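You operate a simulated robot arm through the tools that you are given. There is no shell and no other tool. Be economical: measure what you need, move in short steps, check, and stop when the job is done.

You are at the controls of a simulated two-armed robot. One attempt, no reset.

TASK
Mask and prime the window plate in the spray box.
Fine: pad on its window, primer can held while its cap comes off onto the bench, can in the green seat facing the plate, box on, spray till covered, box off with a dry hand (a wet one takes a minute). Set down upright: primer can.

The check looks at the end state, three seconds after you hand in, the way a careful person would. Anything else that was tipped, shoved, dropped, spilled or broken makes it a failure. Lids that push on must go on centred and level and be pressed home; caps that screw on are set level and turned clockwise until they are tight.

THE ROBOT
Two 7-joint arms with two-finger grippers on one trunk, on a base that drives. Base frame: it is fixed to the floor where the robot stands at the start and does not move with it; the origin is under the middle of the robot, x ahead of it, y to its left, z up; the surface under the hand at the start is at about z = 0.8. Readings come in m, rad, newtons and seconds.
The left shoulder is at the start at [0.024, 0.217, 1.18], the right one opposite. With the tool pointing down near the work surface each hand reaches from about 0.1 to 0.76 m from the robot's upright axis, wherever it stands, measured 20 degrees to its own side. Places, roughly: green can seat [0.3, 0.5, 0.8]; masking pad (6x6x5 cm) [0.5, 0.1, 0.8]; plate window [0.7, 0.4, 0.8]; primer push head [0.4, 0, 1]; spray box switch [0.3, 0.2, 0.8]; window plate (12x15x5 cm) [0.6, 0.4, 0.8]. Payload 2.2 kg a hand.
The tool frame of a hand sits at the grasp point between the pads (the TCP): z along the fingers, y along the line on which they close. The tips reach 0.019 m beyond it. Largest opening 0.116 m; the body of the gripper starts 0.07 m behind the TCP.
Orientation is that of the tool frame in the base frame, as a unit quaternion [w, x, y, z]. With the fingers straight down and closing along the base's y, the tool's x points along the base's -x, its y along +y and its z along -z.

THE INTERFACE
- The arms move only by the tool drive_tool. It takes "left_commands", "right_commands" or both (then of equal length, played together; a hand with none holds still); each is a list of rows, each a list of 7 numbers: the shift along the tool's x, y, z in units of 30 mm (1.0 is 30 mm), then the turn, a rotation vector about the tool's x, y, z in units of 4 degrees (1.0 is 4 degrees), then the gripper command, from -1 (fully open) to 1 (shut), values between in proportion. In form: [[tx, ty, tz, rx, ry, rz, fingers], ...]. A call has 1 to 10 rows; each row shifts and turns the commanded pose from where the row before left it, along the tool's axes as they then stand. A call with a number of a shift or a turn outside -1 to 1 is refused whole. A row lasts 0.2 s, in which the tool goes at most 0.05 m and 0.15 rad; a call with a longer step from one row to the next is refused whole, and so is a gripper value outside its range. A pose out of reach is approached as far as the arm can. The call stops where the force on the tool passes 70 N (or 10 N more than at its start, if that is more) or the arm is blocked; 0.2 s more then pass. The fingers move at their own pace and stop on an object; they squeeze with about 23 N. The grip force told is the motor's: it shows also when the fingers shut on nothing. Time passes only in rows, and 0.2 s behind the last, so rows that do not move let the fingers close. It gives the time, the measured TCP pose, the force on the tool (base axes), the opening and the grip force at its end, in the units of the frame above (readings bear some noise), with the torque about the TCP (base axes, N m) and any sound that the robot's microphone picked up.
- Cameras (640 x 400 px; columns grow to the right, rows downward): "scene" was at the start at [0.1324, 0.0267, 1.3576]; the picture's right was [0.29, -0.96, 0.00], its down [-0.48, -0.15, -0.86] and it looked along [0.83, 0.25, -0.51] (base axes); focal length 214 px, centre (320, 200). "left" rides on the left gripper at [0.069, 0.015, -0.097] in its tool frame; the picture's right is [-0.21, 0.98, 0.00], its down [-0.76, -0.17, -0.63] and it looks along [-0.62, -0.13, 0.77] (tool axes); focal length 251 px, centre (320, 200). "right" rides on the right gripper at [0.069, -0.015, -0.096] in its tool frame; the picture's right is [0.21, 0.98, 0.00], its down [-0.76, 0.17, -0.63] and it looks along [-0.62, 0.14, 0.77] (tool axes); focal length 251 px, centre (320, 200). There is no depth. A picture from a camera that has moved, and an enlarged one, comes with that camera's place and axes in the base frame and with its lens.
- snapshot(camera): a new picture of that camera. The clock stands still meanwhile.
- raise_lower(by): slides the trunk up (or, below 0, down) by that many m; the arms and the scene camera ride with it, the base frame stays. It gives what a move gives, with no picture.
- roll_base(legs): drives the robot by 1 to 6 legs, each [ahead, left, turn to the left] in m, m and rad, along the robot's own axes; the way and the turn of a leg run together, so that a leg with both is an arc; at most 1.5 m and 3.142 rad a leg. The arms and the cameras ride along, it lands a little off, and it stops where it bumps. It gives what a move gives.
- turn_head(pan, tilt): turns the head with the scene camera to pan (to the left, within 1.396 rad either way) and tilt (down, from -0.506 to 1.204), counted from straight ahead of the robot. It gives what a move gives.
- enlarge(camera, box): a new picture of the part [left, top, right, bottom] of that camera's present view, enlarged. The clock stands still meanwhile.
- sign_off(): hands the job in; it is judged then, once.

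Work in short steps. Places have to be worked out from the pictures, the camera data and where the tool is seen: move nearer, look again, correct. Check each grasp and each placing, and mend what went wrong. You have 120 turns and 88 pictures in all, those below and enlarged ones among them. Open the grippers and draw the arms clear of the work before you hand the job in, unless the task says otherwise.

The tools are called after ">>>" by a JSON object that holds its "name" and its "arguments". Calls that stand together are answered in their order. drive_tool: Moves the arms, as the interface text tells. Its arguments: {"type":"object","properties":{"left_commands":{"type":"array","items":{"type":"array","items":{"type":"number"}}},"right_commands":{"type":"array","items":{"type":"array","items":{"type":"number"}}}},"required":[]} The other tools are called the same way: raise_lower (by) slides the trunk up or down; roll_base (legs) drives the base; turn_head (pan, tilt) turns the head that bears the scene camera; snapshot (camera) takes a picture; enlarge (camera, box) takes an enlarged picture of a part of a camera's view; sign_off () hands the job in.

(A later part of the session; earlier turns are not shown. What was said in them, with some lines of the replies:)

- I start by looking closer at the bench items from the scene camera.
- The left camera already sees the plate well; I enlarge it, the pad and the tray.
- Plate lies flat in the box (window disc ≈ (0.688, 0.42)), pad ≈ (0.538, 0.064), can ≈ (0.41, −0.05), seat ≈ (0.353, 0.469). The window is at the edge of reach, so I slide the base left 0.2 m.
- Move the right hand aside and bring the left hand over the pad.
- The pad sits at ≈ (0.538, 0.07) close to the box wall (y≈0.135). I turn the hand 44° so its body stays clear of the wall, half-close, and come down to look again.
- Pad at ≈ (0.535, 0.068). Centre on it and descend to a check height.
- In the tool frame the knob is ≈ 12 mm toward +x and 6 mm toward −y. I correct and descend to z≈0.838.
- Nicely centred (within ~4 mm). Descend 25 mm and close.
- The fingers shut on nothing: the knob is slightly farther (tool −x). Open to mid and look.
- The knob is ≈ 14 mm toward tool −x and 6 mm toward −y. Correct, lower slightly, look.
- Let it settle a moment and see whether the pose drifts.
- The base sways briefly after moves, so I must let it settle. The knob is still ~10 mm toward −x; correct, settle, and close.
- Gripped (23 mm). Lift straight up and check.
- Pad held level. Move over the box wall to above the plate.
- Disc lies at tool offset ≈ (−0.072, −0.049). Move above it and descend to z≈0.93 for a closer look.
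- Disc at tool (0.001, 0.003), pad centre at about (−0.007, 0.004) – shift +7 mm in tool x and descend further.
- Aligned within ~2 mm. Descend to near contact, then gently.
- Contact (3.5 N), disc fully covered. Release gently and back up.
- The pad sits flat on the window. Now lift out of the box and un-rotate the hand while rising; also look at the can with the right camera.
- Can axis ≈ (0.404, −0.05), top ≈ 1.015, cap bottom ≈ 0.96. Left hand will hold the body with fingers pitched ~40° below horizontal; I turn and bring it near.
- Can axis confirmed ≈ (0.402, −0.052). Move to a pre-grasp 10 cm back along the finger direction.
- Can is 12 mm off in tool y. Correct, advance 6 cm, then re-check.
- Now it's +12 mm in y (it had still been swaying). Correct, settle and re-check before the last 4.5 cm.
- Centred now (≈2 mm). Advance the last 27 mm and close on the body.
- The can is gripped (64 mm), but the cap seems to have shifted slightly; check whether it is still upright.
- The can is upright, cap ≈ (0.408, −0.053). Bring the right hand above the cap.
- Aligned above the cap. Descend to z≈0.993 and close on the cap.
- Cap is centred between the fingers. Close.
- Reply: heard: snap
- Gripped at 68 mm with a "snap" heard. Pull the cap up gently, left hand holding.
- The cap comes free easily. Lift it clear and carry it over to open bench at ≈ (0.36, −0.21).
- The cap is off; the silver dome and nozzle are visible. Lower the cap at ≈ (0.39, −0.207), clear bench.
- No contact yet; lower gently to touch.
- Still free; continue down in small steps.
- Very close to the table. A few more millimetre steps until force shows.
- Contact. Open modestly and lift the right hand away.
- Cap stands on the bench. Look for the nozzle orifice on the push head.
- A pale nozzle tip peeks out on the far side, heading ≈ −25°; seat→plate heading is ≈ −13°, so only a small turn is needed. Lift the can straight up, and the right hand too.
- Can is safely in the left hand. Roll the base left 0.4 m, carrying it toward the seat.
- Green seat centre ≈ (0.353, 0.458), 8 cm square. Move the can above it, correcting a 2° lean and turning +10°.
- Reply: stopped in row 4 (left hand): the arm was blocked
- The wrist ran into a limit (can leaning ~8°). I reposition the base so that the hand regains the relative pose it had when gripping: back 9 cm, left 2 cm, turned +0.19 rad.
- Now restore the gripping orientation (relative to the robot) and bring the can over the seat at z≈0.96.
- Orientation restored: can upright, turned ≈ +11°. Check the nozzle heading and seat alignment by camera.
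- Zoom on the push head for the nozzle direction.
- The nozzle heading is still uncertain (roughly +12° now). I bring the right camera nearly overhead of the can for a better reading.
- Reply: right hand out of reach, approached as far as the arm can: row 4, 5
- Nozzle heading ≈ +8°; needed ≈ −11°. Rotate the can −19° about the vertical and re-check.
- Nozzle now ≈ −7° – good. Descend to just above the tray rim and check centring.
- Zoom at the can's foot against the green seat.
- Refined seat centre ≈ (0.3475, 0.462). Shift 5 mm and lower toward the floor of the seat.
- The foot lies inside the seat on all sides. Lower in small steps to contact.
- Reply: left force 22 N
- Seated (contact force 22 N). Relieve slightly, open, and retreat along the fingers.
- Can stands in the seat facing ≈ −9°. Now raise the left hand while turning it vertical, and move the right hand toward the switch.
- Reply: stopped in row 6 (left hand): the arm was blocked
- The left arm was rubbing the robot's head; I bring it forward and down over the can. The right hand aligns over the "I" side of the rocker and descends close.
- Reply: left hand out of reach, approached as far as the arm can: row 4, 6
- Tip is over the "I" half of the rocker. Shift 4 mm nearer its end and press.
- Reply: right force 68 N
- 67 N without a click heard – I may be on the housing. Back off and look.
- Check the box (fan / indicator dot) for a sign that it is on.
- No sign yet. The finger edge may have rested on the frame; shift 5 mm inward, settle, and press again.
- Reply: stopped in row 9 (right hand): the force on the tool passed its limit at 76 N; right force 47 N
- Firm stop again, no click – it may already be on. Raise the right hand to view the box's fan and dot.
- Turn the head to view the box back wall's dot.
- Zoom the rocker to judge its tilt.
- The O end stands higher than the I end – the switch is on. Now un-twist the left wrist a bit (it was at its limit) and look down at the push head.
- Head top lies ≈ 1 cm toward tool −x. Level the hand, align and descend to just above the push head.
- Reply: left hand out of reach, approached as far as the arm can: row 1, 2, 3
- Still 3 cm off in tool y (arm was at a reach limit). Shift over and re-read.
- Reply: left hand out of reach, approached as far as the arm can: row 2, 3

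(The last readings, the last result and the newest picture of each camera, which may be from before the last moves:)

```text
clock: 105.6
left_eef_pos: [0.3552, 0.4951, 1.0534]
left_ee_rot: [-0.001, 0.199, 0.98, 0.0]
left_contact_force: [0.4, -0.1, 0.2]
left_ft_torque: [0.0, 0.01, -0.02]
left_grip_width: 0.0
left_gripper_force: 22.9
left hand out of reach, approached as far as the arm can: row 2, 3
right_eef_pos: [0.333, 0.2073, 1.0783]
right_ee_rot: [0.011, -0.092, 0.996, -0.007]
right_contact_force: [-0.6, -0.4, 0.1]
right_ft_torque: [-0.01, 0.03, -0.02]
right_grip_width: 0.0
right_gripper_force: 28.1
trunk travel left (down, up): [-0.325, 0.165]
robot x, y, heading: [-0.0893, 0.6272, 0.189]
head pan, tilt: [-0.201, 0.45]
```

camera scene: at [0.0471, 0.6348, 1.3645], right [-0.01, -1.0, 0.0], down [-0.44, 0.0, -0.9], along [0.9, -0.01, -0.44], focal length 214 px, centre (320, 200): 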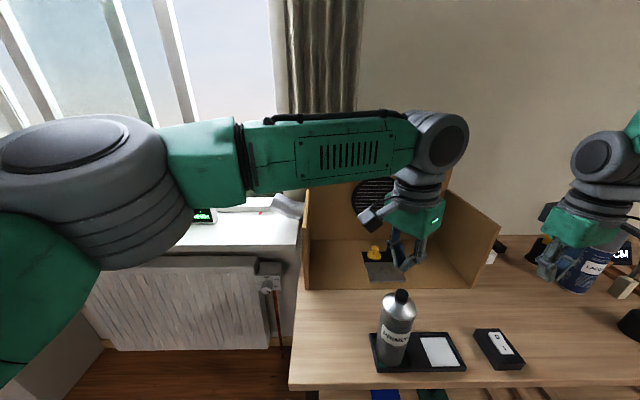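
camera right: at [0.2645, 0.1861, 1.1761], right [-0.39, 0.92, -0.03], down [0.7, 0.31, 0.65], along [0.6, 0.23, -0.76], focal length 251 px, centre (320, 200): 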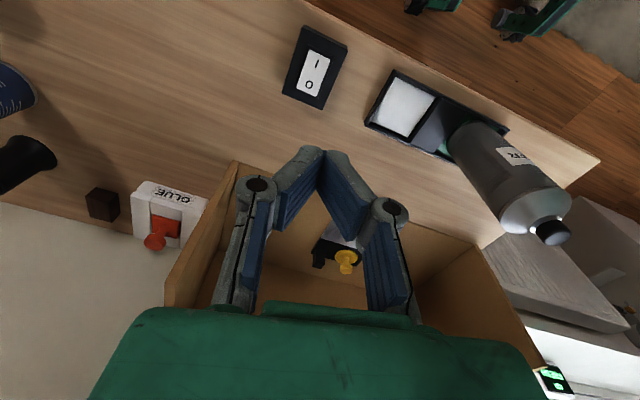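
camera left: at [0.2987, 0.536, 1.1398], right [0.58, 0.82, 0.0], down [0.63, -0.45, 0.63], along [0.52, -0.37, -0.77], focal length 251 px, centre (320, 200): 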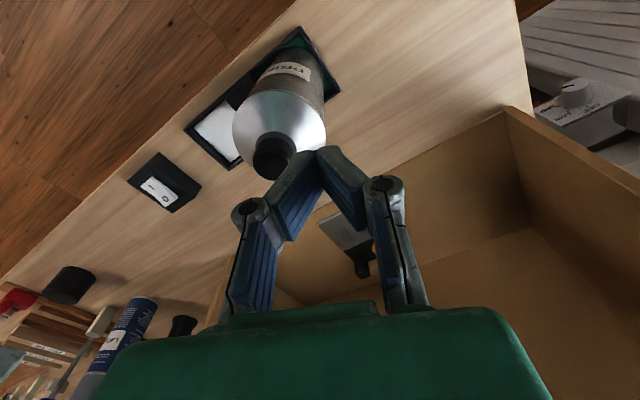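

The arm can't go further that way in this posture; use the base to shift the hand by (−8, −30) mm.

>>> {"name": "roll_base", "arguments": {"legs": [[-0.0137, -0.029, 0]]}}

>>> {"name": "drive_tool", "arguments": {"left_commands": [[0, 0, 0, 0, 0, 0, 1], [0, 0, 0, 0, 0, 0, 1], [0, 0, 0, 0, 0, 0, 1]]}}

>>> {"name": "enlarge", "arguments": {"camera": "left", "box": [240, 80, 400, 200]}}

```text
clock: 106.4
left_eef_pos: [0.349, 0.4726, 1.0533]
left_ee_rot: [0.0, 0.198, 0.98, -0.004]
left_contact_force: [0.1, 1.5, -0.6]
left_ft_torque: [-0.02, 0.06, -0.05]
left_grip_width: 0.0
left_gripper_force: 23.4
right_eef_pos: [0.3247, 0.185, 1.0805]
right_ee_rot: [0.011, -0.093, 0.995, -0.012]
right_contact_force: [-0.1, -0.1, -0.6]
right_ft_torque: [-0.01, 0.03, -0.01]
right_grip_width: 0.0
right_gripper_force: 28.0
trunk travel left (down, up): [-0.325, 0.165]
robot x, y, heading: [-0.0926, 0.6027, 0.185]
head pan, tilt: [-0.201, 0.45]
```

```text
clock: 107.2
left_eef_pos: [0.3442, 0.4707, 1.056]
left_ee_rot: [0.003, 0.198, 0.98, -0.003]
left_contact_force: [-0.1, -0.9, -0.2]
left_ft_torque: [0.06, -0.02, 0.0]
left_grip_width: 0.0002
left_gripper_force: 22.8
right_eef_pos: [0.3197, 0.1827, 1.0834]
right_ee_rot: [0.013, -0.091, 0.996, -0.012]
right_contact_force: [-0.3, -1.3, 0.4]
right_ft_torque: [0.03, -0.02, 0.04]
right_grip_width: 0.0
right_gripper_force: 28.4
trunk travel left (down, up): [-0.325, 0.165]
robot x, y, heading: [-0.0955, 0.5964, 0.188]
head pan, tilt: [-0.201, 0.45]
```

```text
3.33 times, centred on (320, 140) of left
camera zoom: at [0.2866, 0.5127, 1.1523], right [0.58, 0.82, 0.0], down [0.63, -0.44, 0.64], along [0.52, -0.37, -0.77], focal length 838 px, centre (320, 400)
```

zoom: 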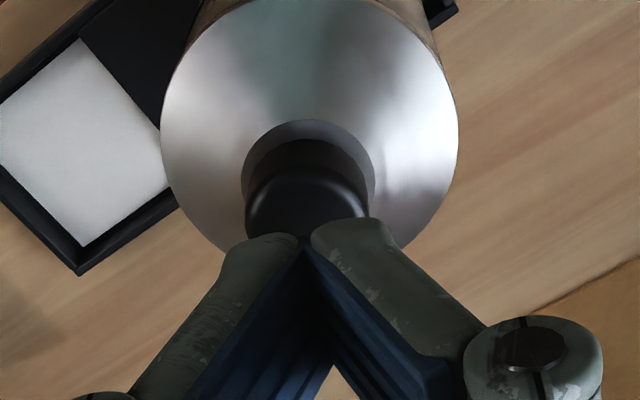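

Only ~7 mm off (tool −x). Nudge and descend until the head is touched.

>>> {"name": "drive_tool", "arguments": {"left_commands": [[-0.25, -0.1, 0, 0, 0, 0, 1], [0, 0, 0.4, 0, 0, 0, 1], [0, 0, 0.4, 0, 0, 0, 1], [0, 0, 0, 0, 0, 0, 1], [0, 0, 0, 0, 0, 0, 1]]}}

```text
clock: 108.4
left_eef_pos: [0.3451, 0.4966, 1.037]
left_ee_rot: [0.007, 0.197, 0.98, -0.015]
left_contact_force: [-0.1, 1.5, 0.6]
left_ft_torque: [-0.11, -0.02, 0.0]
left_grip_width: 0.0001
left_gripper_force: 23.3
right_eef_pos: [0.3155, 0.2159, 1.0958]
right_ee_rot: [0.015, -0.093, 0.995, -0.024]
right_contact_force: [0.6, 1.2, 0.5]
right_ft_torque: [-0.12, -0.01, -0.01]
right_grip_width: 0.0002
right_gripper_force: 28.3
trunk travel left (down, up): [-0.325, 0.165]
robot x, y, heading: [-0.0984, 0.6013, 0.192]
head pan, tilt: [-0.201, 0.45]
```

The whole robot seems to be swaying; let it settle and read again.

>>> {"name": "drive_tool", "arguments": {"left_commands": [[0, 0, 0, 0, 0, 0, 1], [0, 0, 0, 0, 0, 0, 1], [0, 0, 0, 0, 0, 0, 1], [0, 0, 0, 0, 0, 0, 1], [0, 0, 0, 0, 0, 0, 1], [0, 0, 0, 0, 0, 0, 1]]}}

```text
clock: 109.8
left_eef_pos: [0.3499, 0.4638, 1.0312]
left_ee_rot: [0.002, 0.199, 0.98, -0.002]
left_contact_force: [-0.9, -0.2, 0.0]
left_ft_torque: [0.04, -0.03, 0.03]
left_grip_width: 0.0
left_gripper_force: 22.8
right_eef_pos: [0.3212, 0.1808, 1.0823]
right_ee_rot: [0.012, -0.091, 0.996, -0.012]
right_contact_force: [0.1, -0.3, -0.7]
right_ft_torque: [0.02, 0.03, 0.01]
right_grip_width: 0.0001
right_gripper_force: 28.7
trunk travel left (down, up): [-0.325, 0.165]
robot x, y, heading: [-0.0972, 0.5968, 0.189]
head pan, tilt: [-0.201, 0.45]
```

Settled exactly over the head. Press down in small, settled steps.

>>> {"name": "drive_tool", "arguments": {"left_commands": [[0, 0, 0.15, 0, 0, 0, 1], [0, 0, 0.1, 0, 0, 0, 1], [0, 0, 0, 0, 0, 0, 1], [0, 0, 0, 0, 0, 0, 1], [0, 0, 0.1, 0, 0, 0, 1], [0, 0, 0.1, 0, 0, 0, 1], [0, 0, 0, 0, 0, 0, 1], [0, 0, 0, 0, 0, 0, 1]]}}

```text
clock: 111.6
left_eef_pos: [0.3473, 0.4752, 1.0206]
left_ee_rot: [0.004, 0.198, 0.98, -0.007]
left_contact_force: [1.4, -2.5, 19.7]
left_ft_torque: [0.0, 0.07, 0.01]
left_grip_width: 0.0061
left_gripper_force: 22.6
right_eef_pos: [0.3178, 0.1947, 1.0879]
right_ee_rot: [0.015, -0.092, 0.996, -0.017]
right_contact_force: [-0.7, -0.1, 0.2]
right_ft_torque: [0.0, 0.0, 0.01]
right_grip_width: 0.0
right_gripper_force: 28.4
trunk travel left (down, up): [-0.325, 0.165]
robot x, y, heading: [-0.0963, 0.5972, 0.186]
head pan, tilt: [-0.201, 0.45]
heard: click
```

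Contact with a click at 20 N. Press a little further and listen for spray.

>>> {"name": "drive_tool", "arguments": {"left_commands": [[0, 0, 0.1, 0, 0, 0, 1], [0, 0, 0, 0, 0, 0, 1], [0, 0, 0, 0, 0, 0, 1], [0, 0, 0, 0, 0, 0, 1]]}}

>>> {"name": "snapshot", "arguments": {"camera": "scene"}}

```text
clock: 112.6
left_eef_pos: [0.3465, 0.4933, 1.0198]
left_ee_rot: [0.008, 0.196, 0.981, -0.013]
left_contact_force: [1.5, 0.3, 24.4]
left_ft_torque: [-0.14, 0.1, -0.02]
left_grip_width: 0.0057
left_gripper_force: 22.8
right_eef_pos: [0.3139, 0.2118, 1.095]
right_ee_rot: [0.015, -0.093, 0.995, -0.023]
right_contact_force: [0.7, 0.3, -0.5]
right_ft_torque: [-0.07, -0.03, -0.03]
right_grip_width: 0.0
right_gripper_force: 28.5
trunk travel left (down, up): [-0.325, 0.165]
robot x, y, heading: [-0.0979, 0.6047, 0.191]
head pan, tilt: [-0.201, 0.45]
```

```text
4 pictures are left
camera scene: at [0.0336, 0.6173, 1.3651], right [-0.01, -1.0, 0.01], down [-0.43, 0.0, -0.9], along [0.9, -0.02, -0.43], focal length 214 px, centre (320, 200)
```

scene: 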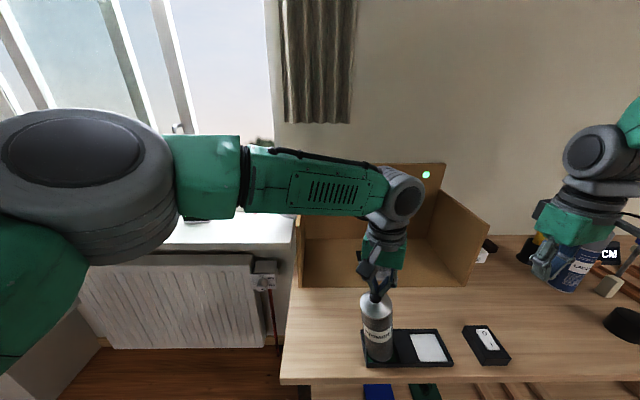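

The box's lamp is green – it's on. Hold the press for 2 s and listen.

>>> {"name": "drive_tool", "arguments": {"left_commands": [[0, 0, 0.05, 0, 0, 0, 1], [0, 0, 0, 0, 0, 0, 1], [0, 0, 0, 0, 0, 0, 1], [0, 0, 0, 0, 0, 0, 1], [0, 0, 0, 0, 0, 0, 1], [0, 0, 0, 0, 0, 0, 1], [0, 0, 0, 0, 0, 0, 1], [0, 0, 0, 0, 0, 0, 1]]}}

```text
clock: 114.4
left_eef_pos: [0.3455, 0.4908, 1.0189]
left_ee_rot: [0.007, 0.197, 0.98, -0.013]
left_contact_force: [0.8, -0.7, 30.3]
left_ft_torque: [-0.12, 0.13, 0.01]
left_grip_width: 0.0063
left_gripper_force: 23.4
right_eef_pos: [0.3145, 0.2103, 1.0934]
right_ee_rot: [0.015, -0.095, 0.995, -0.023]
right_contact_force: [0.0, 0.4, -0.6]
right_ft_torque: [-0.04, 0.03, 0.02]
right_grip_width: 0.0
right_gripper_force: 28.5
trunk travel left (down, up): [-0.325, 0.165]
robot x, y, heading: [-0.0993, 0.6064, 0.185]
head pan, tilt: [-0.201, 0.45]
```

I need to see whether the fingers are really on the push head.

>>> {"name": "snapshot", "arguments": {"camera": "left"}}

```text
3 pictures are left
camera left: at [0.2866, 0.5345, 1.1142], right [0.57, 0.82, -0.02], down [0.63, -0.43, 0.65], along [0.52, -0.38, -0.76], focal length 251 px, centre (320, 200)
```

left: 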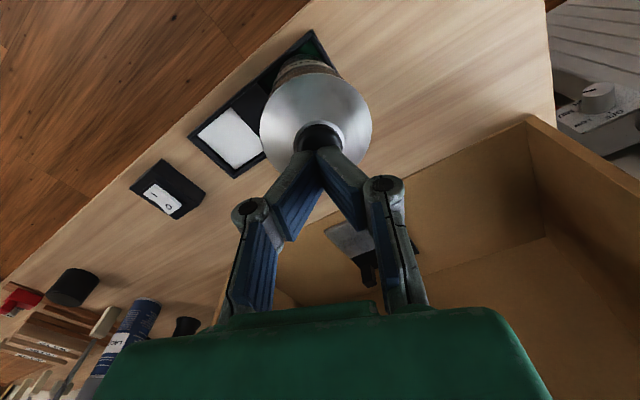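

Fingers are on the head. Zoom on the plate to see whether primer is building up.

>>> {"name": "enlarge", "arguments": {"camera": "left", "box": [310, 170, 430, 290]}}

```text
3.33 times, centred on (370, 230) of left
camera zoom: at [0.2866, 0.5345, 1.1142], right [0.57, 0.82, -0.02], down [0.63, -0.43, 0.65], along [0.52, -0.38, -0.76], focal length 838 px, centre (153, 100)
```

zoom: 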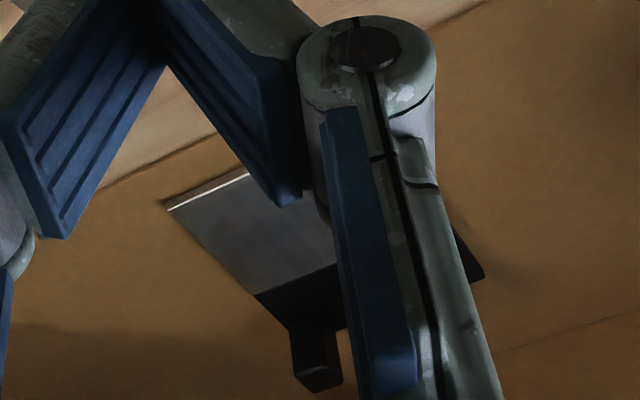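

The plate looks partly dulled. Keep pressing ~4 more seconds with slightly more force.

>>> {"name": "drive_tool", "arguments": {"left_commands": [[0, 0, 0.05, 0, 0, 0, 1], [0, 0, 0, 0, 0, 0, 1], [0, 0, 0, 0, 0, 0, 1], [0, 0, 0, 0, 0, 0, 1], [0, 0, 0, 0, 0, 0, 1], [0, 0, 0, 0, 0, 0, 1], [0, 0, 0, 0, 0, 0, 1], [0, 0, 0, 0, 0, 0, 1], [0, 0, 0, 0, 0, 0, 1], [0, 0, 0, 0, 0, 0, 1]]}}

>>> {"name": "drive_tool", "arguments": {"left_commands": [[0, 0, 0, 0, 0, 0, 1], [0, 0, 0, 0, 0, 0, 1], [0, 0, 0, 0, 0, 0, 1], [0, 0, 0, 0, 0, 0, 1], [0, 0, 0, 0, 0, 0, 1], [0, 0, 0, 0, 0, 0, 1], [0, 0, 0, 0, 0, 0, 1], [0, 0, 0, 0, 0, 0, 1]]}}

```text
clock: 116.6
left_eef_pos: [0.3521, 0.4603, 1.0122]
left_ee_rot: [0.004, 0.198, 0.98, -0.001]
left_contact_force: [6.4, -1.5, 37.3]
left_ft_torque: [0.03, 0.02, -0.03]
left_grip_width: 0.006
left_gripper_force: 22.7
right_eef_pos: [0.3209, 0.1785, 1.0809]
right_ee_rot: [0.013, -0.092, 0.996, -0.009]
right_contact_force: [-0.3, -0.7, -0.2]
right_ft_torque: [0.01, 0.0, 0.01]
right_grip_width: 0.0001
right_gripper_force: 28.5
trunk travel left (down, up): [-0.325, 0.165]
robot x, y, heading: [-0.0995, 0.5969, 0.185]
head pan, tilt: [-0.201, 0.45]
```

```text
clock: 118.4
left_eef_pos: [0.3495, 0.4648, 1.013]
left_ee_rot: [0.004, 0.197, 0.98, -0.004]
left_contact_force: [3.0, -5.7, 35.9]
left_ft_torque: [-0.04, -0.03, 0.08]
left_grip_width: 0.006
left_gripper_force: 23.1
right_eef_pos: [0.3207, 0.1838, 1.0836]
right_ee_rot: [0.013, -0.092, 0.996, -0.013]
right_contact_force: [1.3, 0.5, -0.5]
right_ft_torque: [0.03, 0.01, 0.03]
right_grip_width: 0.0
right_gripper_force: 28.8
trunk travel left (down, up): [-0.325, 0.165]
robot x, y, heading: [-0.0981, 0.5962, 0.189]
head pan, tilt: [-0.201, 0.45]
```

About 7 s of spraying so far. Lift the left hand straight off and raise the right camera to a clear view of the plate.

>>> {"name": "drive_tool", "arguments": {"left_commands": [[0, 0, -0.3, 0, 0, 0, 1], [0, 0, -0.3, 0, 0, 0, 1], [0, 0, -0.5, 0, 0, 0, 1], [0, 0, -0.7, 0, 0, 0, 1], [0, 0, -0.7, 0, 0, 0, 1], [0, 0, 0, 0, 0, 0, 1], [0, 0, 0, 0, 0, 0, 1], [0, 0, 0, 0, 0, 0, 1], [0, 0, 0, 0, 0, 0, 1]], "right_commands": [[0, 0, -0.8, 0, 0, 0, 1], [0, 0, -1, 0, 0, 0, 1], [0, 0, -1, 0, 0, 0, 1], [0, 0, -1, 0, 0, 0, 1], [0, 0.5, -1, 0, 0, 0, 1], [0, 0.8, -1, 0, 0, 0, 1], [0, 0.8, 0, 0, 0, 0, 1], [0, 0, 0, 0, 0, 0, 1], [0, 0, 0, 0, 0, 0, 1]]}}

>>> {"name": "enlarge", "arguments": {"camera": "right", "box": [220, 20, 520, 240]}}

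```text
clock: 120.4
left_eef_pos: [0.3516, 0.4783, 1.0888]
left_ee_rot: [0.004, 0.194, 0.981, -0.008]
left_contact_force: [0.8, -0.3, -0.7]
left_ft_torque: [0.01, 0.05, -0.01]
left_grip_width: 0.0
left_gripper_force: 22.8
right_eef_pos: [0.3098, 0.2512, 1.2537]
right_ee_rot: [0.011, -0.091, 0.996, -0.009]
right_contact_force: [-0.1, -0.4, 0.1]
right_ft_torque: [0.02, 0.02, 0.01]
right_grip_width: 0.0
right_gripper_force: 28.6
right hand out of reach, approached as far as the arm can: row 7
trunk travel left (down, up): [-0.325, 0.165]
robot x, y, heading: [-0.097, 0.5967, 0.187]
head pan, tilt: [-0.201, 0.45]
```

```text
1.82 times, centred on (370, 130) of right
camera zoom: at [0.2432, 0.2252, 1.3489], right [-0.39, 0.92, -0.02], down [0.7, 0.31, 0.64], along [0.6, 0.23, -0.76], focal length 457 px, centre (229, 327)
```

zoom: 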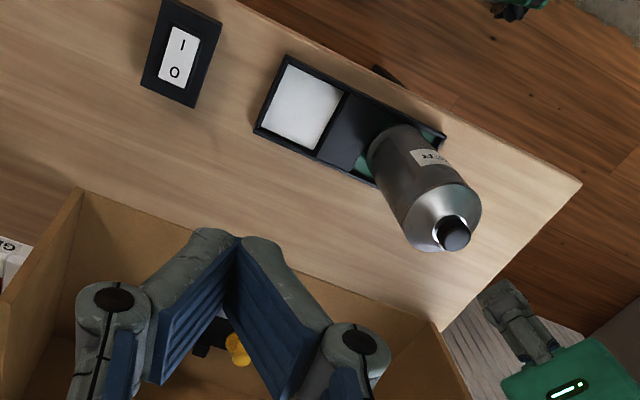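

The closed fingers hid the plate. Open the right hand and use the last picture on the plate.

>>> {"name": "drive_tool", "arguments": {"right_commands": [[0, 0, 0, 0, 0, 0, -1], [0, 0, 0, 0, 0, 0, -1], [0, 0, 0, 0, 0, 0, -1], [0, 0, 0, 0, 0, 0, -1]]}}

>>> {"name": "enlarge", "arguments": {"camera": "right", "box": [260, 140, 390, 240]}}

```text
clock: 121.4
left_eef_pos: [0.3535, 0.4805, 1.0906]
left_ee_rot: [0.004, 0.192, 0.981, -0.01]
left_contact_force: [0.8, 0.7, 0.2]
left_ft_torque: [0.0, -0.02, 0.01]
left_grip_width: 0.0001
left_gripper_force: 22.9
right_eef_pos: [0.3098, 0.2538, 1.2551]
right_ee_rot: [0.011, -0.092, 0.996, -0.011]
right_contact_force: [0.1, -0.5, 0.6]
right_ft_torque: [-0.01, 0.01, 0.03]
right_grip_width: 0.1158
right_gripper_force: 0.1
trunk travel left (down, up): [-0.325, 0.165]
robot x, y, heading: [-0.0996, 0.6008, 0.191]
head pan, tilt: [-0.201, 0.45]
```

```text
4.00 times, centred on (325, 190) of right
camera zoom: at [0.2427, 0.228, 1.3503], right [-0.39, 0.92, -0.03], down [0.7, 0.31, 0.64], along [0.6, 0.23, -0.76], focal length 1006 px, centre (300, 240)
```

zoom: 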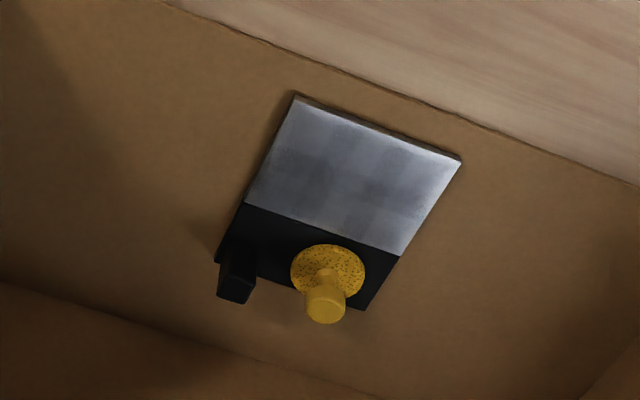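

The plate is only partly coated (blotchy grey, lighter edges), so spraying works but must go on. Bring the left hand back down over the head and read the pose.

>>> {"name": "drive_tool", "arguments": {"left_commands": [[0, 0, 0.6, 0, 0, 0, 1], [0, 0, 0.6, 0, 0, 0, 1], [0, 0, 0.5, 0, 0, 0, 1], [0, 0, 0, 0, 0, 0, 1], [0, 0, 0, 0, 0, 0, 1], [0, 0, 0, 0, 0, 0, 1], [0, 0, 0, 0, 0, 0, 1], [0, 0, 0, 0, 0, 0, 1], [0, 0, 0, 0, 0, 0, 1], [0, 0, 0, 0, 0, 0, 1]]}}

```text
clock: 123.6
left_eef_pos: [0.3499, 0.4731, 1.0369]
left_ee_rot: [0.004, 0.197, 0.98, -0.006]
left_contact_force: [0.0, -0.1, 0.2]
left_ft_torque: [-0.04, -0.01, 0.01]
left_grip_width: 0.0002
left_gripper_force: 22.9
right_eef_pos: [0.3101, 0.2515, 1.2553]
right_ee_rot: [0.013, -0.093, 0.996, -0.012]
right_contact_force: [0.0, -0.1, -0.7]
right_ft_torque: [0.03, 0.0, -0.04]
right_grip_width: 0.116
right_gripper_force: 0.0
trunk travel left (down, up): [-0.325, 0.165]
robot x, y, heading: [-0.0979, 0.5989, 0.188]
head pan, tilt: [-0.201, 0.45]
```

Relax the right arm from its reach limit (and close it again for later), settle, and re-read.

>>> {"name": "drive_tool", "arguments": {"left_commands": [[0, 0, 0, 0, 0, 0, 1], [0, 0, 0, 0, 0, 0, 1], [0, 0, 0, 0, 0, 0, 1], [0, 0, 0, 0, 0, 0, 1], [0, 0, 0, 0, 0, 0, 1], [0, 0, 0, 0, 0, 0, 1], [0, 0, 0, 0, 0, 0, 1], [0, 0, 0, 0, 0, 0, 1]], "right_commands": [[0, -0.8, 0.5, 0, 0, 0, 1], [0, -0.8, 0.8, 0, 0, 0, 1], [0, -0.6, 0.8, 0, 0, 0, 1], [0, 0, 0.6, 0, 0, 0, 1], [0, 0, 0, 0, 0, 0, 1], [0, 0, 0, 0, 0, 0, 1], [0, 0, 0, 0, 0, 0, 1], [0, 0, 0, 0, 0, 0, 1]]}}

```text
clock: 125.4
left_eef_pos: [0.3481, 0.4724, 1.0375]
left_ee_rot: [0.003, 0.198, 0.98, -0.006]
left_contact_force: [-0.3, 0.7, -0.4]
left_ft_torque: [0.01, -0.02, -0.01]
left_grip_width: 0.0
left_gripper_force: 22.7
right_eef_pos: [0.3263, 0.1846, 1.1754]
right_ee_rot: [0.013, -0.093, 0.995, -0.015]
right_contact_force: [0.5, 0.4, 0.2]
right_ft_torque: [0.0, 0.01, 0.01]
right_grip_width: 0.0003
right_gripper_force: 23.0
trunk travel left (down, up): [-0.325, 0.165]
robot x, y, heading: [-0.1, 0.5997, 0.189]
head pan, tilt: [-0.201, 0.45]
```

Nudge 7 mm and press down again in steps.

>>> {"name": "drive_tool", "arguments": {"left_commands": [[-0.12, -0.2, 0, 0, 0, 0, 1], [0, 0, 0, 0, 0, 0, 1], [0, 0, 0, 0, 0, 0, 1], [0, 0, 0.2, 0, 0, 0, 1], [0, 0, 0.2, 0, 0, 0, 1], [0, 0, 0, 0, 0, 0, 1], [0, 0, 0, 0, 0, 0, 1]]}}

```text
clock: 127.0
left_eef_pos: [0.3512, 0.4655, 1.0258]
left_ee_rot: [0.004, 0.197, 0.98, -0.007]
left_contact_force: [0.7, 0.6, 1.5]
left_ft_torque: [0.04, -0.02, -0.03]
left_grip_width: 0.0059
left_gripper_force: 23.4
right_eef_pos: [0.3253, 0.1846, 1.1752]
right_ee_rot: [0.012, -0.093, 0.995, -0.015]
right_contact_force: [-0.3, 0.3, -0.5]
right_ft_torque: [0.01, -0.02, -0.01]
right_grip_width: 0.0
right_gripper_force: 23.6
trunk travel left (down, up): [-0.325, 0.165]
robot x, y, heading: [-0.0983, 0.5992, 0.193]
head pan, tilt: [-0.201, 0.45]
heard: click
```

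Perfectly over the head and just touching. Press in and hold.

>>> {"name": "drive_tool", "arguments": {"left_commands": [[0, 0, 0.15, 0, 0, 0, 1], [0, 0, 0.15, 0, 0, 0, 1], [0, 0, 0.1, 0, 0, 0, 1], [0, 0, 0.05, 0, 0, 0, 1], [0, 0, 0, 0, 0, 0, 1], [0, 0, 0, 0, 0, 0, 1]]}}

```text
clock: 128.4
left_eef_pos: [0.3491, 0.4676, 1.0136]
left_ee_rot: [0.005, 0.197, 0.98, -0.007]
left_contact_force: [1.9, -2.3, 33.9]
left_ft_torque: [0.02, 0.06, 0.02]
left_grip_width: 0.0061
left_gripper_force: 22.7
right_eef_pos: [0.3237, 0.1859, 1.1766]
right_ee_rot: [0.014, -0.093, 0.995, -0.015]
right_contact_force: [0.7, -0.6, -0.9]
right_ft_torque: [-0.02, 0.04, -0.03]
right_grip_width: 0.0001
right_gripper_force: 22.3
trunk travel left (down, up): [-0.325, 0.165]
robot x, y, heading: [-0.0976, 0.5977, 0.186]
head pan, tilt: [-0.201, 0.45]
```

Fully depressed at 34 N. Hold.

>>> {"name": "drive_tool", "arguments": {"left_commands": [[0, 0, 0, 0, 0, 0, 1], [0, 0, 0, 0, 0, 0, 1], [0, 0, 0, 0, 0, 0, 1], [0, 0, 0, 0, 0, 0, 1], [0, 0, 0, 0, 0, 0, 1], [0, 0, 0, 0, 0, 0, 1], [0, 0, 0, 0, 0, 0, 1], [0, 0, 0, 0, 0, 0, 1], [0, 0, 0, 0, 0, 0, 1], [0, 0, 0, 0, 0, 0, 1]]}}

>>> {"name": "drive_tool", "arguments": {"left_commands": [[0, 0, 0, 0, 0, 0, 1], [0, 0, 0, 0, 0, 0, 1], [0, 0, 0, 0, 0, 0, 1], [0, 0, 0, 0, 0, 0, 1], [0, 0, 0, 0, 0, 0, 1], [0, 0, 0, 0, 0, 0, 1], [0, 0, 0, 0, 0, 0, 1], [0, 0, 0, 0, 0, 0, 1], [0, 0, 0, 0, 0, 0, 1], [0, 0, 0, 0, 0, 0, 1]]}}

>>> {"name": "drive_tool", "arguments": {"left_commands": [[0, 0, 0, 0, 0, 0, 1], [0, 0, 0, 0, 0, 0, 1], [0, 0, 0, 0, 0, 0, 1], [0, 0, 0, 0, 0, 0, 1], [0, 0, 0, 0, 0, 0, 1], [0, 0, 0, 0, 0, 0, 1], [0, 0, 0, 0, 0, 0, 1], [0, 0, 0, 0, 0, 0, 1], [0, 0, 0, 0, 0, 0, 1], [0, 0, 0, 0, 0, 0, 1]]}}

>>> {"name": "drive_tool", "arguments": {"left_commands": [[0, 0, 0, 0, 0, 0, 1], [0, 0, 0, 0, 0, 0, 1], [0, 0, 0, 0, 0, 0, 1], [0, 0, 0, 0, 0, 0, 1], [0, 0, 0, 0, 0, 0, 1], [0, 0, 0, 0, 0, 0, 1], [0, 0, 0, 0, 0, 0, 1], [0, 0, 0, 0, 0, 0, 1], [0, 0, 0, 0, 0, 0, 1], [0, 0, 0, 0, 0, 0, 1]]}}

```text
clock: 130.6
left_eef_pos: [0.3499, 0.4664, 1.0119]
left_ee_rot: [0.005, 0.197, 0.98, -0.006]
left_contact_force: [0.5, 0.2, 35.4]
left_ft_torque: [0.03, 0.03, -0.05]
left_grip_width: 0.006
left_gripper_force: 22.7
right_eef_pos: [0.3239, 0.1858, 1.1771]
right_ee_rot: [0.013, -0.093, 0.995, -0.016]
right_contact_force: [-0.4, -0.6, -0.5]
right_ft_torque: [0.01, -0.01, 0.0]
right_grip_width: 0.0
right_gripper_force: 22.9
trunk travel left (down, up): [-0.325, 0.165]
robot x, y, heading: [-0.0959, 0.5957, 0.182]
head pan, tilt: [-0.201, 0.45]
```

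```text
clock: 132.8
left_eef_pos: [0.3493, 0.4671, 1.0143]
left_ee_rot: [0.005, 0.198, 0.98, -0.007]
left_contact_force: [0.9, -0.2, 34.9]
left_ft_torque: [-0.02, 0.05, 0.01]
left_grip_width: 0.0058
left_gripper_force: 22.3
right_eef_pos: [0.3239, 0.1864, 1.1769]
right_ee_rot: [0.014, -0.093, 0.995, -0.015]
right_contact_force: [0.3, -0.9, -0.5]
right_ft_torque: [0.01, -0.02, 0.0]
right_grip_width: 0.0
right_gripper_force: 22.7
trunk travel left (down, up): [-0.325, 0.165]
robot x, y, heading: [-0.0986, 0.5982, 0.184]
head pan, tilt: [-0.201, 0.45]
```

```text
clock: 135.0
left_eef_pos: [0.3499, 0.4666, 1.0123]
left_ee_rot: [0.005, 0.197, 0.98, -0.006]
left_contact_force: [0.5, 0.5, 36.2]
left_ft_torque: [0.03, 0.1, 0.02]
left_grip_width: 0.0061
left_gripper_force: 23.3
right_eef_pos: [0.325, 0.1862, 1.177]
right_ee_rot: [0.013, -0.094, 0.995, -0.015]
right_contact_force: [0.4, -0.6, -0.8]
right_ft_torque: [0.03, -0.02, -0.01]
right_grip_width: 0.0004
right_gripper_force: 22.8
trunk travel left (down, up): [-0.325, 0.165]
robot x, y, heading: [-0.0981, 0.5987, 0.182]
head pan, tilt: [-0.201, 0.45]
```

```text
clock: 137.2
left_eef_pos: [0.3492, 0.4658, 1.0126]
left_ee_rot: [0.005, 0.197, 0.98, -0.006]
left_contact_force: [0.7, -0.4, 35.5]
left_ft_torque: [0.03, 0.07, -0.01]
left_grip_width: 0.0059
left_gripper_force: 23.2
right_eef_pos: [0.3238, 0.1862, 1.1764]
right_ee_rot: [0.014, -0.093, 0.995, -0.015]
right_contact_force: [-0.5, 1.2, 1.2]
right_ft_torque: [-0.02, -0.02, -0.01]
right_grip_width: 0.0002
right_gripper_force: 22.4
trunk travel left (down, up): [-0.325, 0.165]
robot x, y, heading: [-0.095, 0.6007, 0.19]
head pan, tilt: [-0.201, 0.45]
```

Steady. Hold about 9 s more to cover the plate's edges.

>>> {"name": "drive_tool", "arguments": {"left_commands": [[0, 0, 0, 0, 0, 0, 1], [0, 0, 0, 0, 0, 0, 1], [0, 0, 0, 0, 0, 0, 1], [0, 0, 0, 0, 0, 0, 1], [0, 0, 0, 0, 0, 0, 1], [0, 0, 0, 0, 0, 0, 1], [0, 0, 0, 0, 0, 0, 1], [0, 0, 0, 0, 0, 0, 1], [0, 0, 0, 0, 0, 0, 1], [0, 0, 0, 0, 0, 0, 1]]}}

>>> {"name": "drive_tool", "arguments": {"left_commands": [[0, 0, 0, 0, 0, 0, 1], [0, 0, 0, 0, 0, 0, 1], [0, 0, 0, 0, 0, 0, 1], [0, 0, 0, 0, 0, 0, 1], [0, 0, 0, 0, 0, 0, 1], [0, 0, 0, 0, 0, 0, 1], [0, 0, 0, 0, 0, 0, 1], [0, 0, 0, 0, 0, 0, 1], [0, 0, 0, 0, 0, 0, 1], [0, 0, 0, 0, 0, 0, 1]]}}

>>> {"name": "drive_tool", "arguments": {"left_commands": [[0, 0, 0, 0, 0, 0, 1], [0, 0, 0, 0, 0, 0, 1], [0, 0, 0, 0, 0, 0, 1], [0, 0, 0, 0, 0, 0, 1], [0, 0, 0, 0, 0, 0, 1], [0, 0, 0, 0, 0, 0, 1], [0, 0, 0, 0, 0, 0, 1], [0, 0, 0, 0, 0, 0, 1], [0, 0, 0, 0, 0, 0, 1], [0, 0, 0, 0, 0, 0, 1]]}}

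>>> {"name": "drive_tool", "arguments": {"left_commands": [[0, 0, 0, 0, 0, 0, 1], [0, 0, 0, 0, 0, 0, 1], [0, 0, 0, 0, 0, 0, 1], [0, 0, 0, 0, 0, 0, 1], [0, 0, 0, 0, 0, 0, 1], [0, 0, 0, 0, 0, 0, 1], [0, 0, 0, 0, 0, 0, 1], [0, 0, 0, 0, 0, 0, 1], [0, 0, 0, 0, 0, 0, 1], [0, 0, 0, 0, 0, 0, 1]]}}

```text
clock: 139.4
left_eef_pos: [0.3496, 0.4663, 1.0139]
left_ee_rot: [0.004, 0.198, 0.98, -0.007]
left_contact_force: [-0.6, -0.6, 35.0]
left_ft_torque: [0.03, 0.06, 0.0]
left_grip_width: 0.006
left_gripper_force: 23.2
right_eef_pos: [0.324, 0.1858, 1.1772]
right_ee_rot: [0.013, -0.093, 0.995, -0.015]
right_contact_force: [0.4, 0.3, 0.5]
right_ft_torque: [0.0, -0.01, 0.03]
right_grip_width: 0.0
right_gripper_force: 22.8
trunk travel left (down, up): [-0.325, 0.165]
robot x, y, heading: [-0.0971, 0.5955, 0.187]
head pan, tilt: [-0.201, 0.45]
```

```text
clock: 141.6
left_eef_pos: [0.3491, 0.4672, 1.0133]
left_ee_rot: [0.005, 0.198, 0.98, -0.007]
left_contact_force: [-0.2, -0.4, 35.2]
left_ft_torque: [0.05, 0.08, 0.02]
left_grip_width: 0.0062
left_gripper_force: 23.4
right_eef_pos: [0.3239, 0.1855, 1.1777]
right_ee_rot: [0.014, -0.092, 0.996, -0.015]
right_contact_force: [0.2, -0.4, 0.2]
right_ft_torque: [0.04, 0.01, 0.04]
right_grip_width: 0.0
right_gripper_force: 23.0
trunk travel left (down, up): [-0.325, 0.165]
robot x, y, heading: [-0.0976, 0.6014, 0.189]
head pan, tilt: [-0.201, 0.45]
```

```text
clock: 143.8
left_eef_pos: [0.3507, 0.4674, 1.013]
left_ee_rot: [0.005, 0.198, 0.98, -0.007]
left_contact_force: [0.0, 0.1, 36.2]
left_ft_torque: [0.04, 0.09, 0.03]
left_grip_width: 0.006
left_gripper_force: 23.2
right_eef_pos: [0.3247, 0.1857, 1.1781]
right_ee_rot: [0.014, -0.093, 0.995, -0.015]
right_contact_force: [0.1, -0.2, -0.3]
right_ft_torque: [-0.02, 0.0, -0.01]
right_grip_width: 0.0001
right_gripper_force: 23.2
trunk travel left (down, up): [-0.325, 0.165]
robot x, y, heading: [-0.0942, 0.5991, 0.184]
head pan, tilt: [-0.201, 0.45]
```

```text
clock: 146.0
left_eef_pos: [0.35, 0.4669, 1.0143]
left_ee_rot: [0.005, 0.198, 0.98, -0.007]
left_contact_force: [1.0, -0.7, 35.7]
left_ft_torque: [0.01, 0.09, -0.01]
left_grip_width: 0.0061
left_gripper_force: 22.5
right_eef_pos: [0.3247, 0.1862, 1.1768]
right_ee_rot: [0.014, -0.093, 0.995, -0.016]
right_contact_force: [0.0, -0.1, 0.6]
right_ft_torque: [-0.01, -0.01, -0.01]
right_grip_width: 0.0001
right_gripper_force: 23.0
trunk travel left (down, up): [-0.325, 0.165]
robot x, y, heading: [-0.0992, 0.5989, 0.191]
head pan, tilt: [-0.201, 0.45]
```

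About 18 s of full spray done. Lift the left (wet) hand straight off, and bring the dry right hand over the "O" end of the switch.

>>> {"name": "drive_tool", "arguments": {"left_commands": [[0, 0, -0.2, 0, 0, 0, 1], [0, 0, -0.3, 0, 0, 0, 1], [0, 0, -0.5, 0, 0, 0, 1], [0, 0, -0.7, 0, 0, 0, 1], [0, 0, -0.7, 0, 0, 0, 1], [0, 0, 0, 0, 0, 0, 1], [0, 0, 0, 0, 0, 0, 1], [0, 0, 0, 0, 0, 0, 1], [0, 0, 0, 0, 0, 0, 1], [0, 0, 0, 0, 0, 0, 1]], "right_commands": [[0, 0, 0, 0, 0, 0, 1], [-0.5, 0.3, 0.5, 0, 0, 0, 1], [-0.57, 0.35, 0.8, 0, 0, 0, 1], [0, 0, 1, 0, 0, 0, 1], [0, 0, 1, 0, 0, 0, 1], [0, 0, 1, 0, 0, 0, 1], [0, 0, 1, 0, 0, 0, 1], [0, 0, 1, 0, 0, 0, 1], [0, 0, 1, 0, 0, 0, 1], [0, 0, 0.9, 0, 0, 0, 1]]}}

>>> {"name": "drive_tool", "arguments": {"right_commands": [[0, 0, 0.5, 0, 0, 0, 1], [0, 0, 0, 0, 0, 0, 1], [0, 0, 0, 0, 0, 0, 1], [0, 0, 0, 0, 0, 0, 1], [0, 0, 0, 0, 0, 0, 1], [0, 0, 0, 0, 0, 0, 1]]}}

```text
clock: 148.2
left_eef_pos: [0.3511, 0.4654, 1.0828]
left_ee_rot: [0.003, 0.197, 0.98, -0.006]
left_contact_force: [0.1, 0.0, 0.1]
left_ft_torque: [0.02, 0.02, -0.01]
left_grip_width: 0.0
left_gripper_force: 22.9
right_eef_pos: [0.3603, 0.2017, 0.9308]
right_ee_rot: [0.013, -0.093, 0.995, -0.016]
right_contact_force: [0.1, 0.5, 0.0]
right_ft_torque: [-0.02, 0.08, 0.03]
right_grip_width: 0.0
right_gripper_force: 23.3
trunk travel left (down, up): [-0.325, 0.165]
robot x, y, heading: [-0.1021, 0.5954, 0.189]
head pan, tilt: [-0.201, 0.45]
```

```text
clock: 149.6
left_eef_pos: [0.3499, 0.4669, 1.0826]
left_ee_rot: [0.003, 0.198, 0.98, -0.007]
left_contact_force: [0.1, 1.0, 0.9]
left_ft_torque: [0.02, -0.03, 0.01]
left_grip_width: 0.0
left_gripper_force: 23.4
right_eef_pos: [0.3604, 0.2034, 0.9188]
right_ee_rot: [0.012, -0.093, 0.995, -0.015]
right_contact_force: [-0.4, -1.0, -0.3]
right_ft_torque: [-0.04, -0.02, -0.01]
right_grip_width: 0.0
right_gripper_force: 22.6
trunk travel left (down, up): [-0.325, 0.165]
robot x, y, heading: [-0.0991, 0.6, 0.185]
head pan, tilt: [-0.201, 0.45]
```

Over "O" at (0.360, 0.203). Descend and press in small steps.

>>> {"name": "drive_tool", "arguments": {"right_commands": [[0, 0, 0.6, 0, 0, 0, 1], [0, 0, 0.6, 0, 0, 0, 1], [0, 0, 0.3, 0, 0, 0, 1], [0, 0, 0, 0, 0, 0, 1], [0, 0, 0.15, 0, 0, 0, 1], [0, 0, 0.1, 0, 0, 0, 1], [0, 0, 0, 0, 0, 0, 1]]}}

```text
clock: 151.2
left_eef_pos: [0.3502, 0.4662, 1.0841]
left_ee_rot: [0.003, 0.197, 0.98, -0.006]
left_contact_force: [0.2, -0.9, 0.7]
left_ft_torque: [-0.02, -0.01, 0.0]
left_grip_width: 0.0
left_gripper_force: 22.8
right_eef_pos: [0.3628, 0.202, 0.8638]
right_ee_rot: [0.014, -0.093, 0.995, -0.015]
right_contact_force: [0.8, -0.3, 0.4]
right_ft_torque: [-0.06, 0.0, -0.01]
right_grip_width: 0.0
right_gripper_force: 23.1
trunk travel left (down, up): [-0.325, 0.165]
robot x, y, heading: [-0.0973, 0.5986, 0.183]
head pan, tilt: [-0.201, 0.45]
```

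>>> {"name": "drive_tool", "arguments": {"right_commands": [[0, 0, 0.12, 0, 0, 0, 1], [0, 0, 0.12, 0, 0, 0, 1], [0, 0, 0.1, 0, 0, 0, 1], [0, 0, 0.1, 0, 0, 0, 1], [0, 0, 0, 0, 0, 0, 1]]}}

```text
clock: 152.5
left_eef_pos: [0.3492, 0.47, 1.0865]
left_ee_rot: [0.006, 0.197, 0.98, -0.008]
left_contact_force: [-0.9, -0.3, 1.6]
left_ft_torque: [0.02, -0.03, 0.01]
left_grip_width: 0.0
left_gripper_force: 23.2
right_eef_pos: [0.3645, 0.2013, 0.8577]
right_ee_rot: [0.019, -0.093, 0.995, -0.018]
right_contact_force: [-9.7, 0.6, 40.4]
right_ft_torque: [0.16, 0.67, 0.05]
right_grip_width: 0.0
right_gripper_force: 28.7
trunk travel left (down, up): [-0.325, 0.165]
robot x, y, heading: [-0.0975, 0.5995, 0.188]
head pan, tilt: [-0.201, 0.45]
stopped in row 5 (right hand): the force on the tool passed its limit at 72 N (the readings are from after the stop); the commanded pose is now the measured one
```

Bottomed out with the same signature as the "on" press (contact on the centre-side edge, so that half is down). One confirming press 5 mm further out, then rise.

>>> {"name": "drive_tool", "arguments": {"right_commands": [[0, 0, -0.4, 0, 0, 0, 1], [0, 0, -0.4, 0, 0, 0, 1], [-0.17, 0, 0, 0, 0, 0, 1], [0, 0, 0, 0, 0, 0, 1], [0, 0, 0, 0, 0, 0, 1], [0, 0, 0.4, 0, 0, 0, 1], [0, 0, 0.3, 0, 0, 0, 1], [0, 0, 0.15, 0, 0, 0, 1], [0, 0, 0.1, 0, 0, 0, 1], [0, 0, 0.1, 0, 0, 0, 1]]}}

```text
clock: 154.6
left_eef_pos: [0.3472, 0.4726, 1.0875]
left_ee_rot: [0.007, 0.197, 0.98, -0.008]
left_contact_force: [0.1, -0.3, -0.4]
left_ft_torque: [-0.03, 0.04, 0.01]
left_grip_width: 0.0
left_gripper_force: 22.5
right_eef_pos: [0.3708, 0.2004, 0.8561]
right_ee_rot: [0.024, -0.093, 0.995, -0.022]
right_contact_force: [-11.8, -5.1, 41.6]
right_ft_torque: [0.09, 0.69, 0.16]
right_grip_width: 0.0
right_gripper_force: 28.8
trunk travel left (down, up): [-0.325, 0.165]
robot x, y, heading: [-0.0985, 0.5979, 0.18]
head pan, tilt: [-0.201, 0.45]
stopped in row 10 (right hand): the force on the tool passed its limit at 75 N (the readings are from after the stop); the commanded pose is now the measured one
```

Done with the switch. Raise the right hand, lift the left a bit, open both, then back the robot away.

>>> {"name": "drive_tool", "arguments": {"left_commands": [[0, 0, -0.3, 0, 0, 0, 1], [0, 0, -0.3, 0, 0, 0, 1], [0, 0, 0, 0, 0, 0, 1], [0, 0, 0, 0, 0, 0, 1], [0, 0, 0, 0, 0, 0, -1], [0, 0, 0, 0, 0, 0, -1], [0, 0, 0, 0, 0, 0, -1], [0, 0, 0, 0, 0, 0, -1], [0, 0, 0, 0, 0, 0, -1], [0, 0, 0, 0, 0, 0, -1]], "right_commands": [[0, 0, -0.6, 0, 0, 0, 1], [0, 0, -1, 0, 0, 0, 1], [0, 0, -1, 0, 0, 0, 1], [0, 0, -1, 0, 0, 0, 1], [0, 0, -1, 0, 0, 0, -1], [0, 0, -1, 0, 0, 0, -1], [0, 0, -1, 0, 0, 0, -1], [0, 0, -1, 0, 0, 0, -1], [0, 0, -1, 0, 0, 0, -1], [0, 0, 0, 0, 0, 0, -1]]}}

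>>> {"name": "roll_base", "arguments": {"legs": [[-0.3, 0, 0]]}}

>>> {"name": "drive_tool", "arguments": {"left_commands": [[0, 0, 0, 0, 0, 0, -1], [0, 0, 0, 0, 0, 0, -1]]}}

```text
clock: 156.8
left_eef_pos: [0.355, 0.4732, 1.1071]
left_ee_rot: [0.007, 0.191, 0.981, -0.011]
left_contact_force: [0.4, 0.4, 0.7]
left_ft_torque: [-0.01, -0.01, 0.01]
left_grip_width: 0.116
left_gripper_force: 0.1
right_eef_pos: [0.3607, 0.2092, 1.1105]
right_ee_rot: [0.023, -0.093, 0.995, -0.021]
right_contact_force: [0.3, 0.5, -0.8]
right_ft_torque: [-0.01, 0.04, 0.03]
right_grip_width: 0.1161
right_gripper_force: 0.0
trunk travel left (down, up): [-0.325, 0.165]
robot x, y, heading: [-0.0986, 0.5965, 0.19]
head pan, tilt: [-0.201, 0.45]
```

```text
clock: 158.8
left_eef_pos: [0.0548, 0.4166, 1.1045]
left_ee_rot: [0.006, 0.192, 0.981, -0.009]
left_contact_force: [0.0, 0.9, -0.8]
left_ft_torque: [0.0, -0.02, 0.0]
left_grip_width: 0.1158
left_gripper_force: 0.1
right_eef_pos: [0.0604, 0.1536, 1.111]
right_ee_rot: [0.023, -0.091, 0.995, -0.021]
right_contact_force: [1.7, 0.0, -0.5]
right_ft_torque: [0.02, -0.01, -0.03]
right_grip_width: 0.116
right_gripper_force: 0.1
trunk travel left (down, up): [-0.325, 0.165]
robot x, y, heading: [-0.392, 0.5429, 0.185]
head pan, tilt: [-0.201, 0.45]
```

```text
clock: 159.4
left_eef_pos: [0.0507, 0.4191, 1.1062]
left_ee_rot: [0.007, 0.193, 0.981, -0.01]
left_contact_force: [0.1, 0.1, 0.1]
left_ft_torque: [0.01, 0.0, 0.01]
left_grip_width: 0.1161
left_gripper_force: 0.0
right_eef_pos: [0.0571, 0.1555, 1.113]
right_ee_rot: [0.024, -0.091, 0.995, -0.022]
right_contact_force: [0.4, 0.8, -0.3]
right_ft_torque: [0.03, -0.01, -0.01]
right_grip_width: 0.1161
right_gripper_force: 0.1
trunk travel left (down, up): [-0.325, 0.165]
robot x, y, heading: [-0.394, 0.5426, 0.187]
head pan, tilt: [-0.201, 0.45]
```

Both hands are open and clear of the bench, so I hand the job in.

>>> {"name": "sign_off", "arguments": {}}

```text
The job is handed in.
```

The job is handed in, but I had no pictures left to confirm the plate is fully covered or that the box is off.

- **Pad:** it sits flat on the plate window.
- **Cap:** it stands on the bench. I heard a snap as I gripped it, and it then lifted off easily.
- **Primer can:** it stands upright in the green seat, with the nozzle within a few degrees of the plate. It was still upright in the last view of it, before the second spray.
- **Coverage:** my last picture, after about 7 s of spraying, showed the plate only partly grey with lighter edges. I then sprayed about 18 s more with the head fully pressed.
- **Box:** its lamp was green before I sprayed. I then pressed the off side of the switch twice with the dry right hand; both presses bottomed out, but there was no click.
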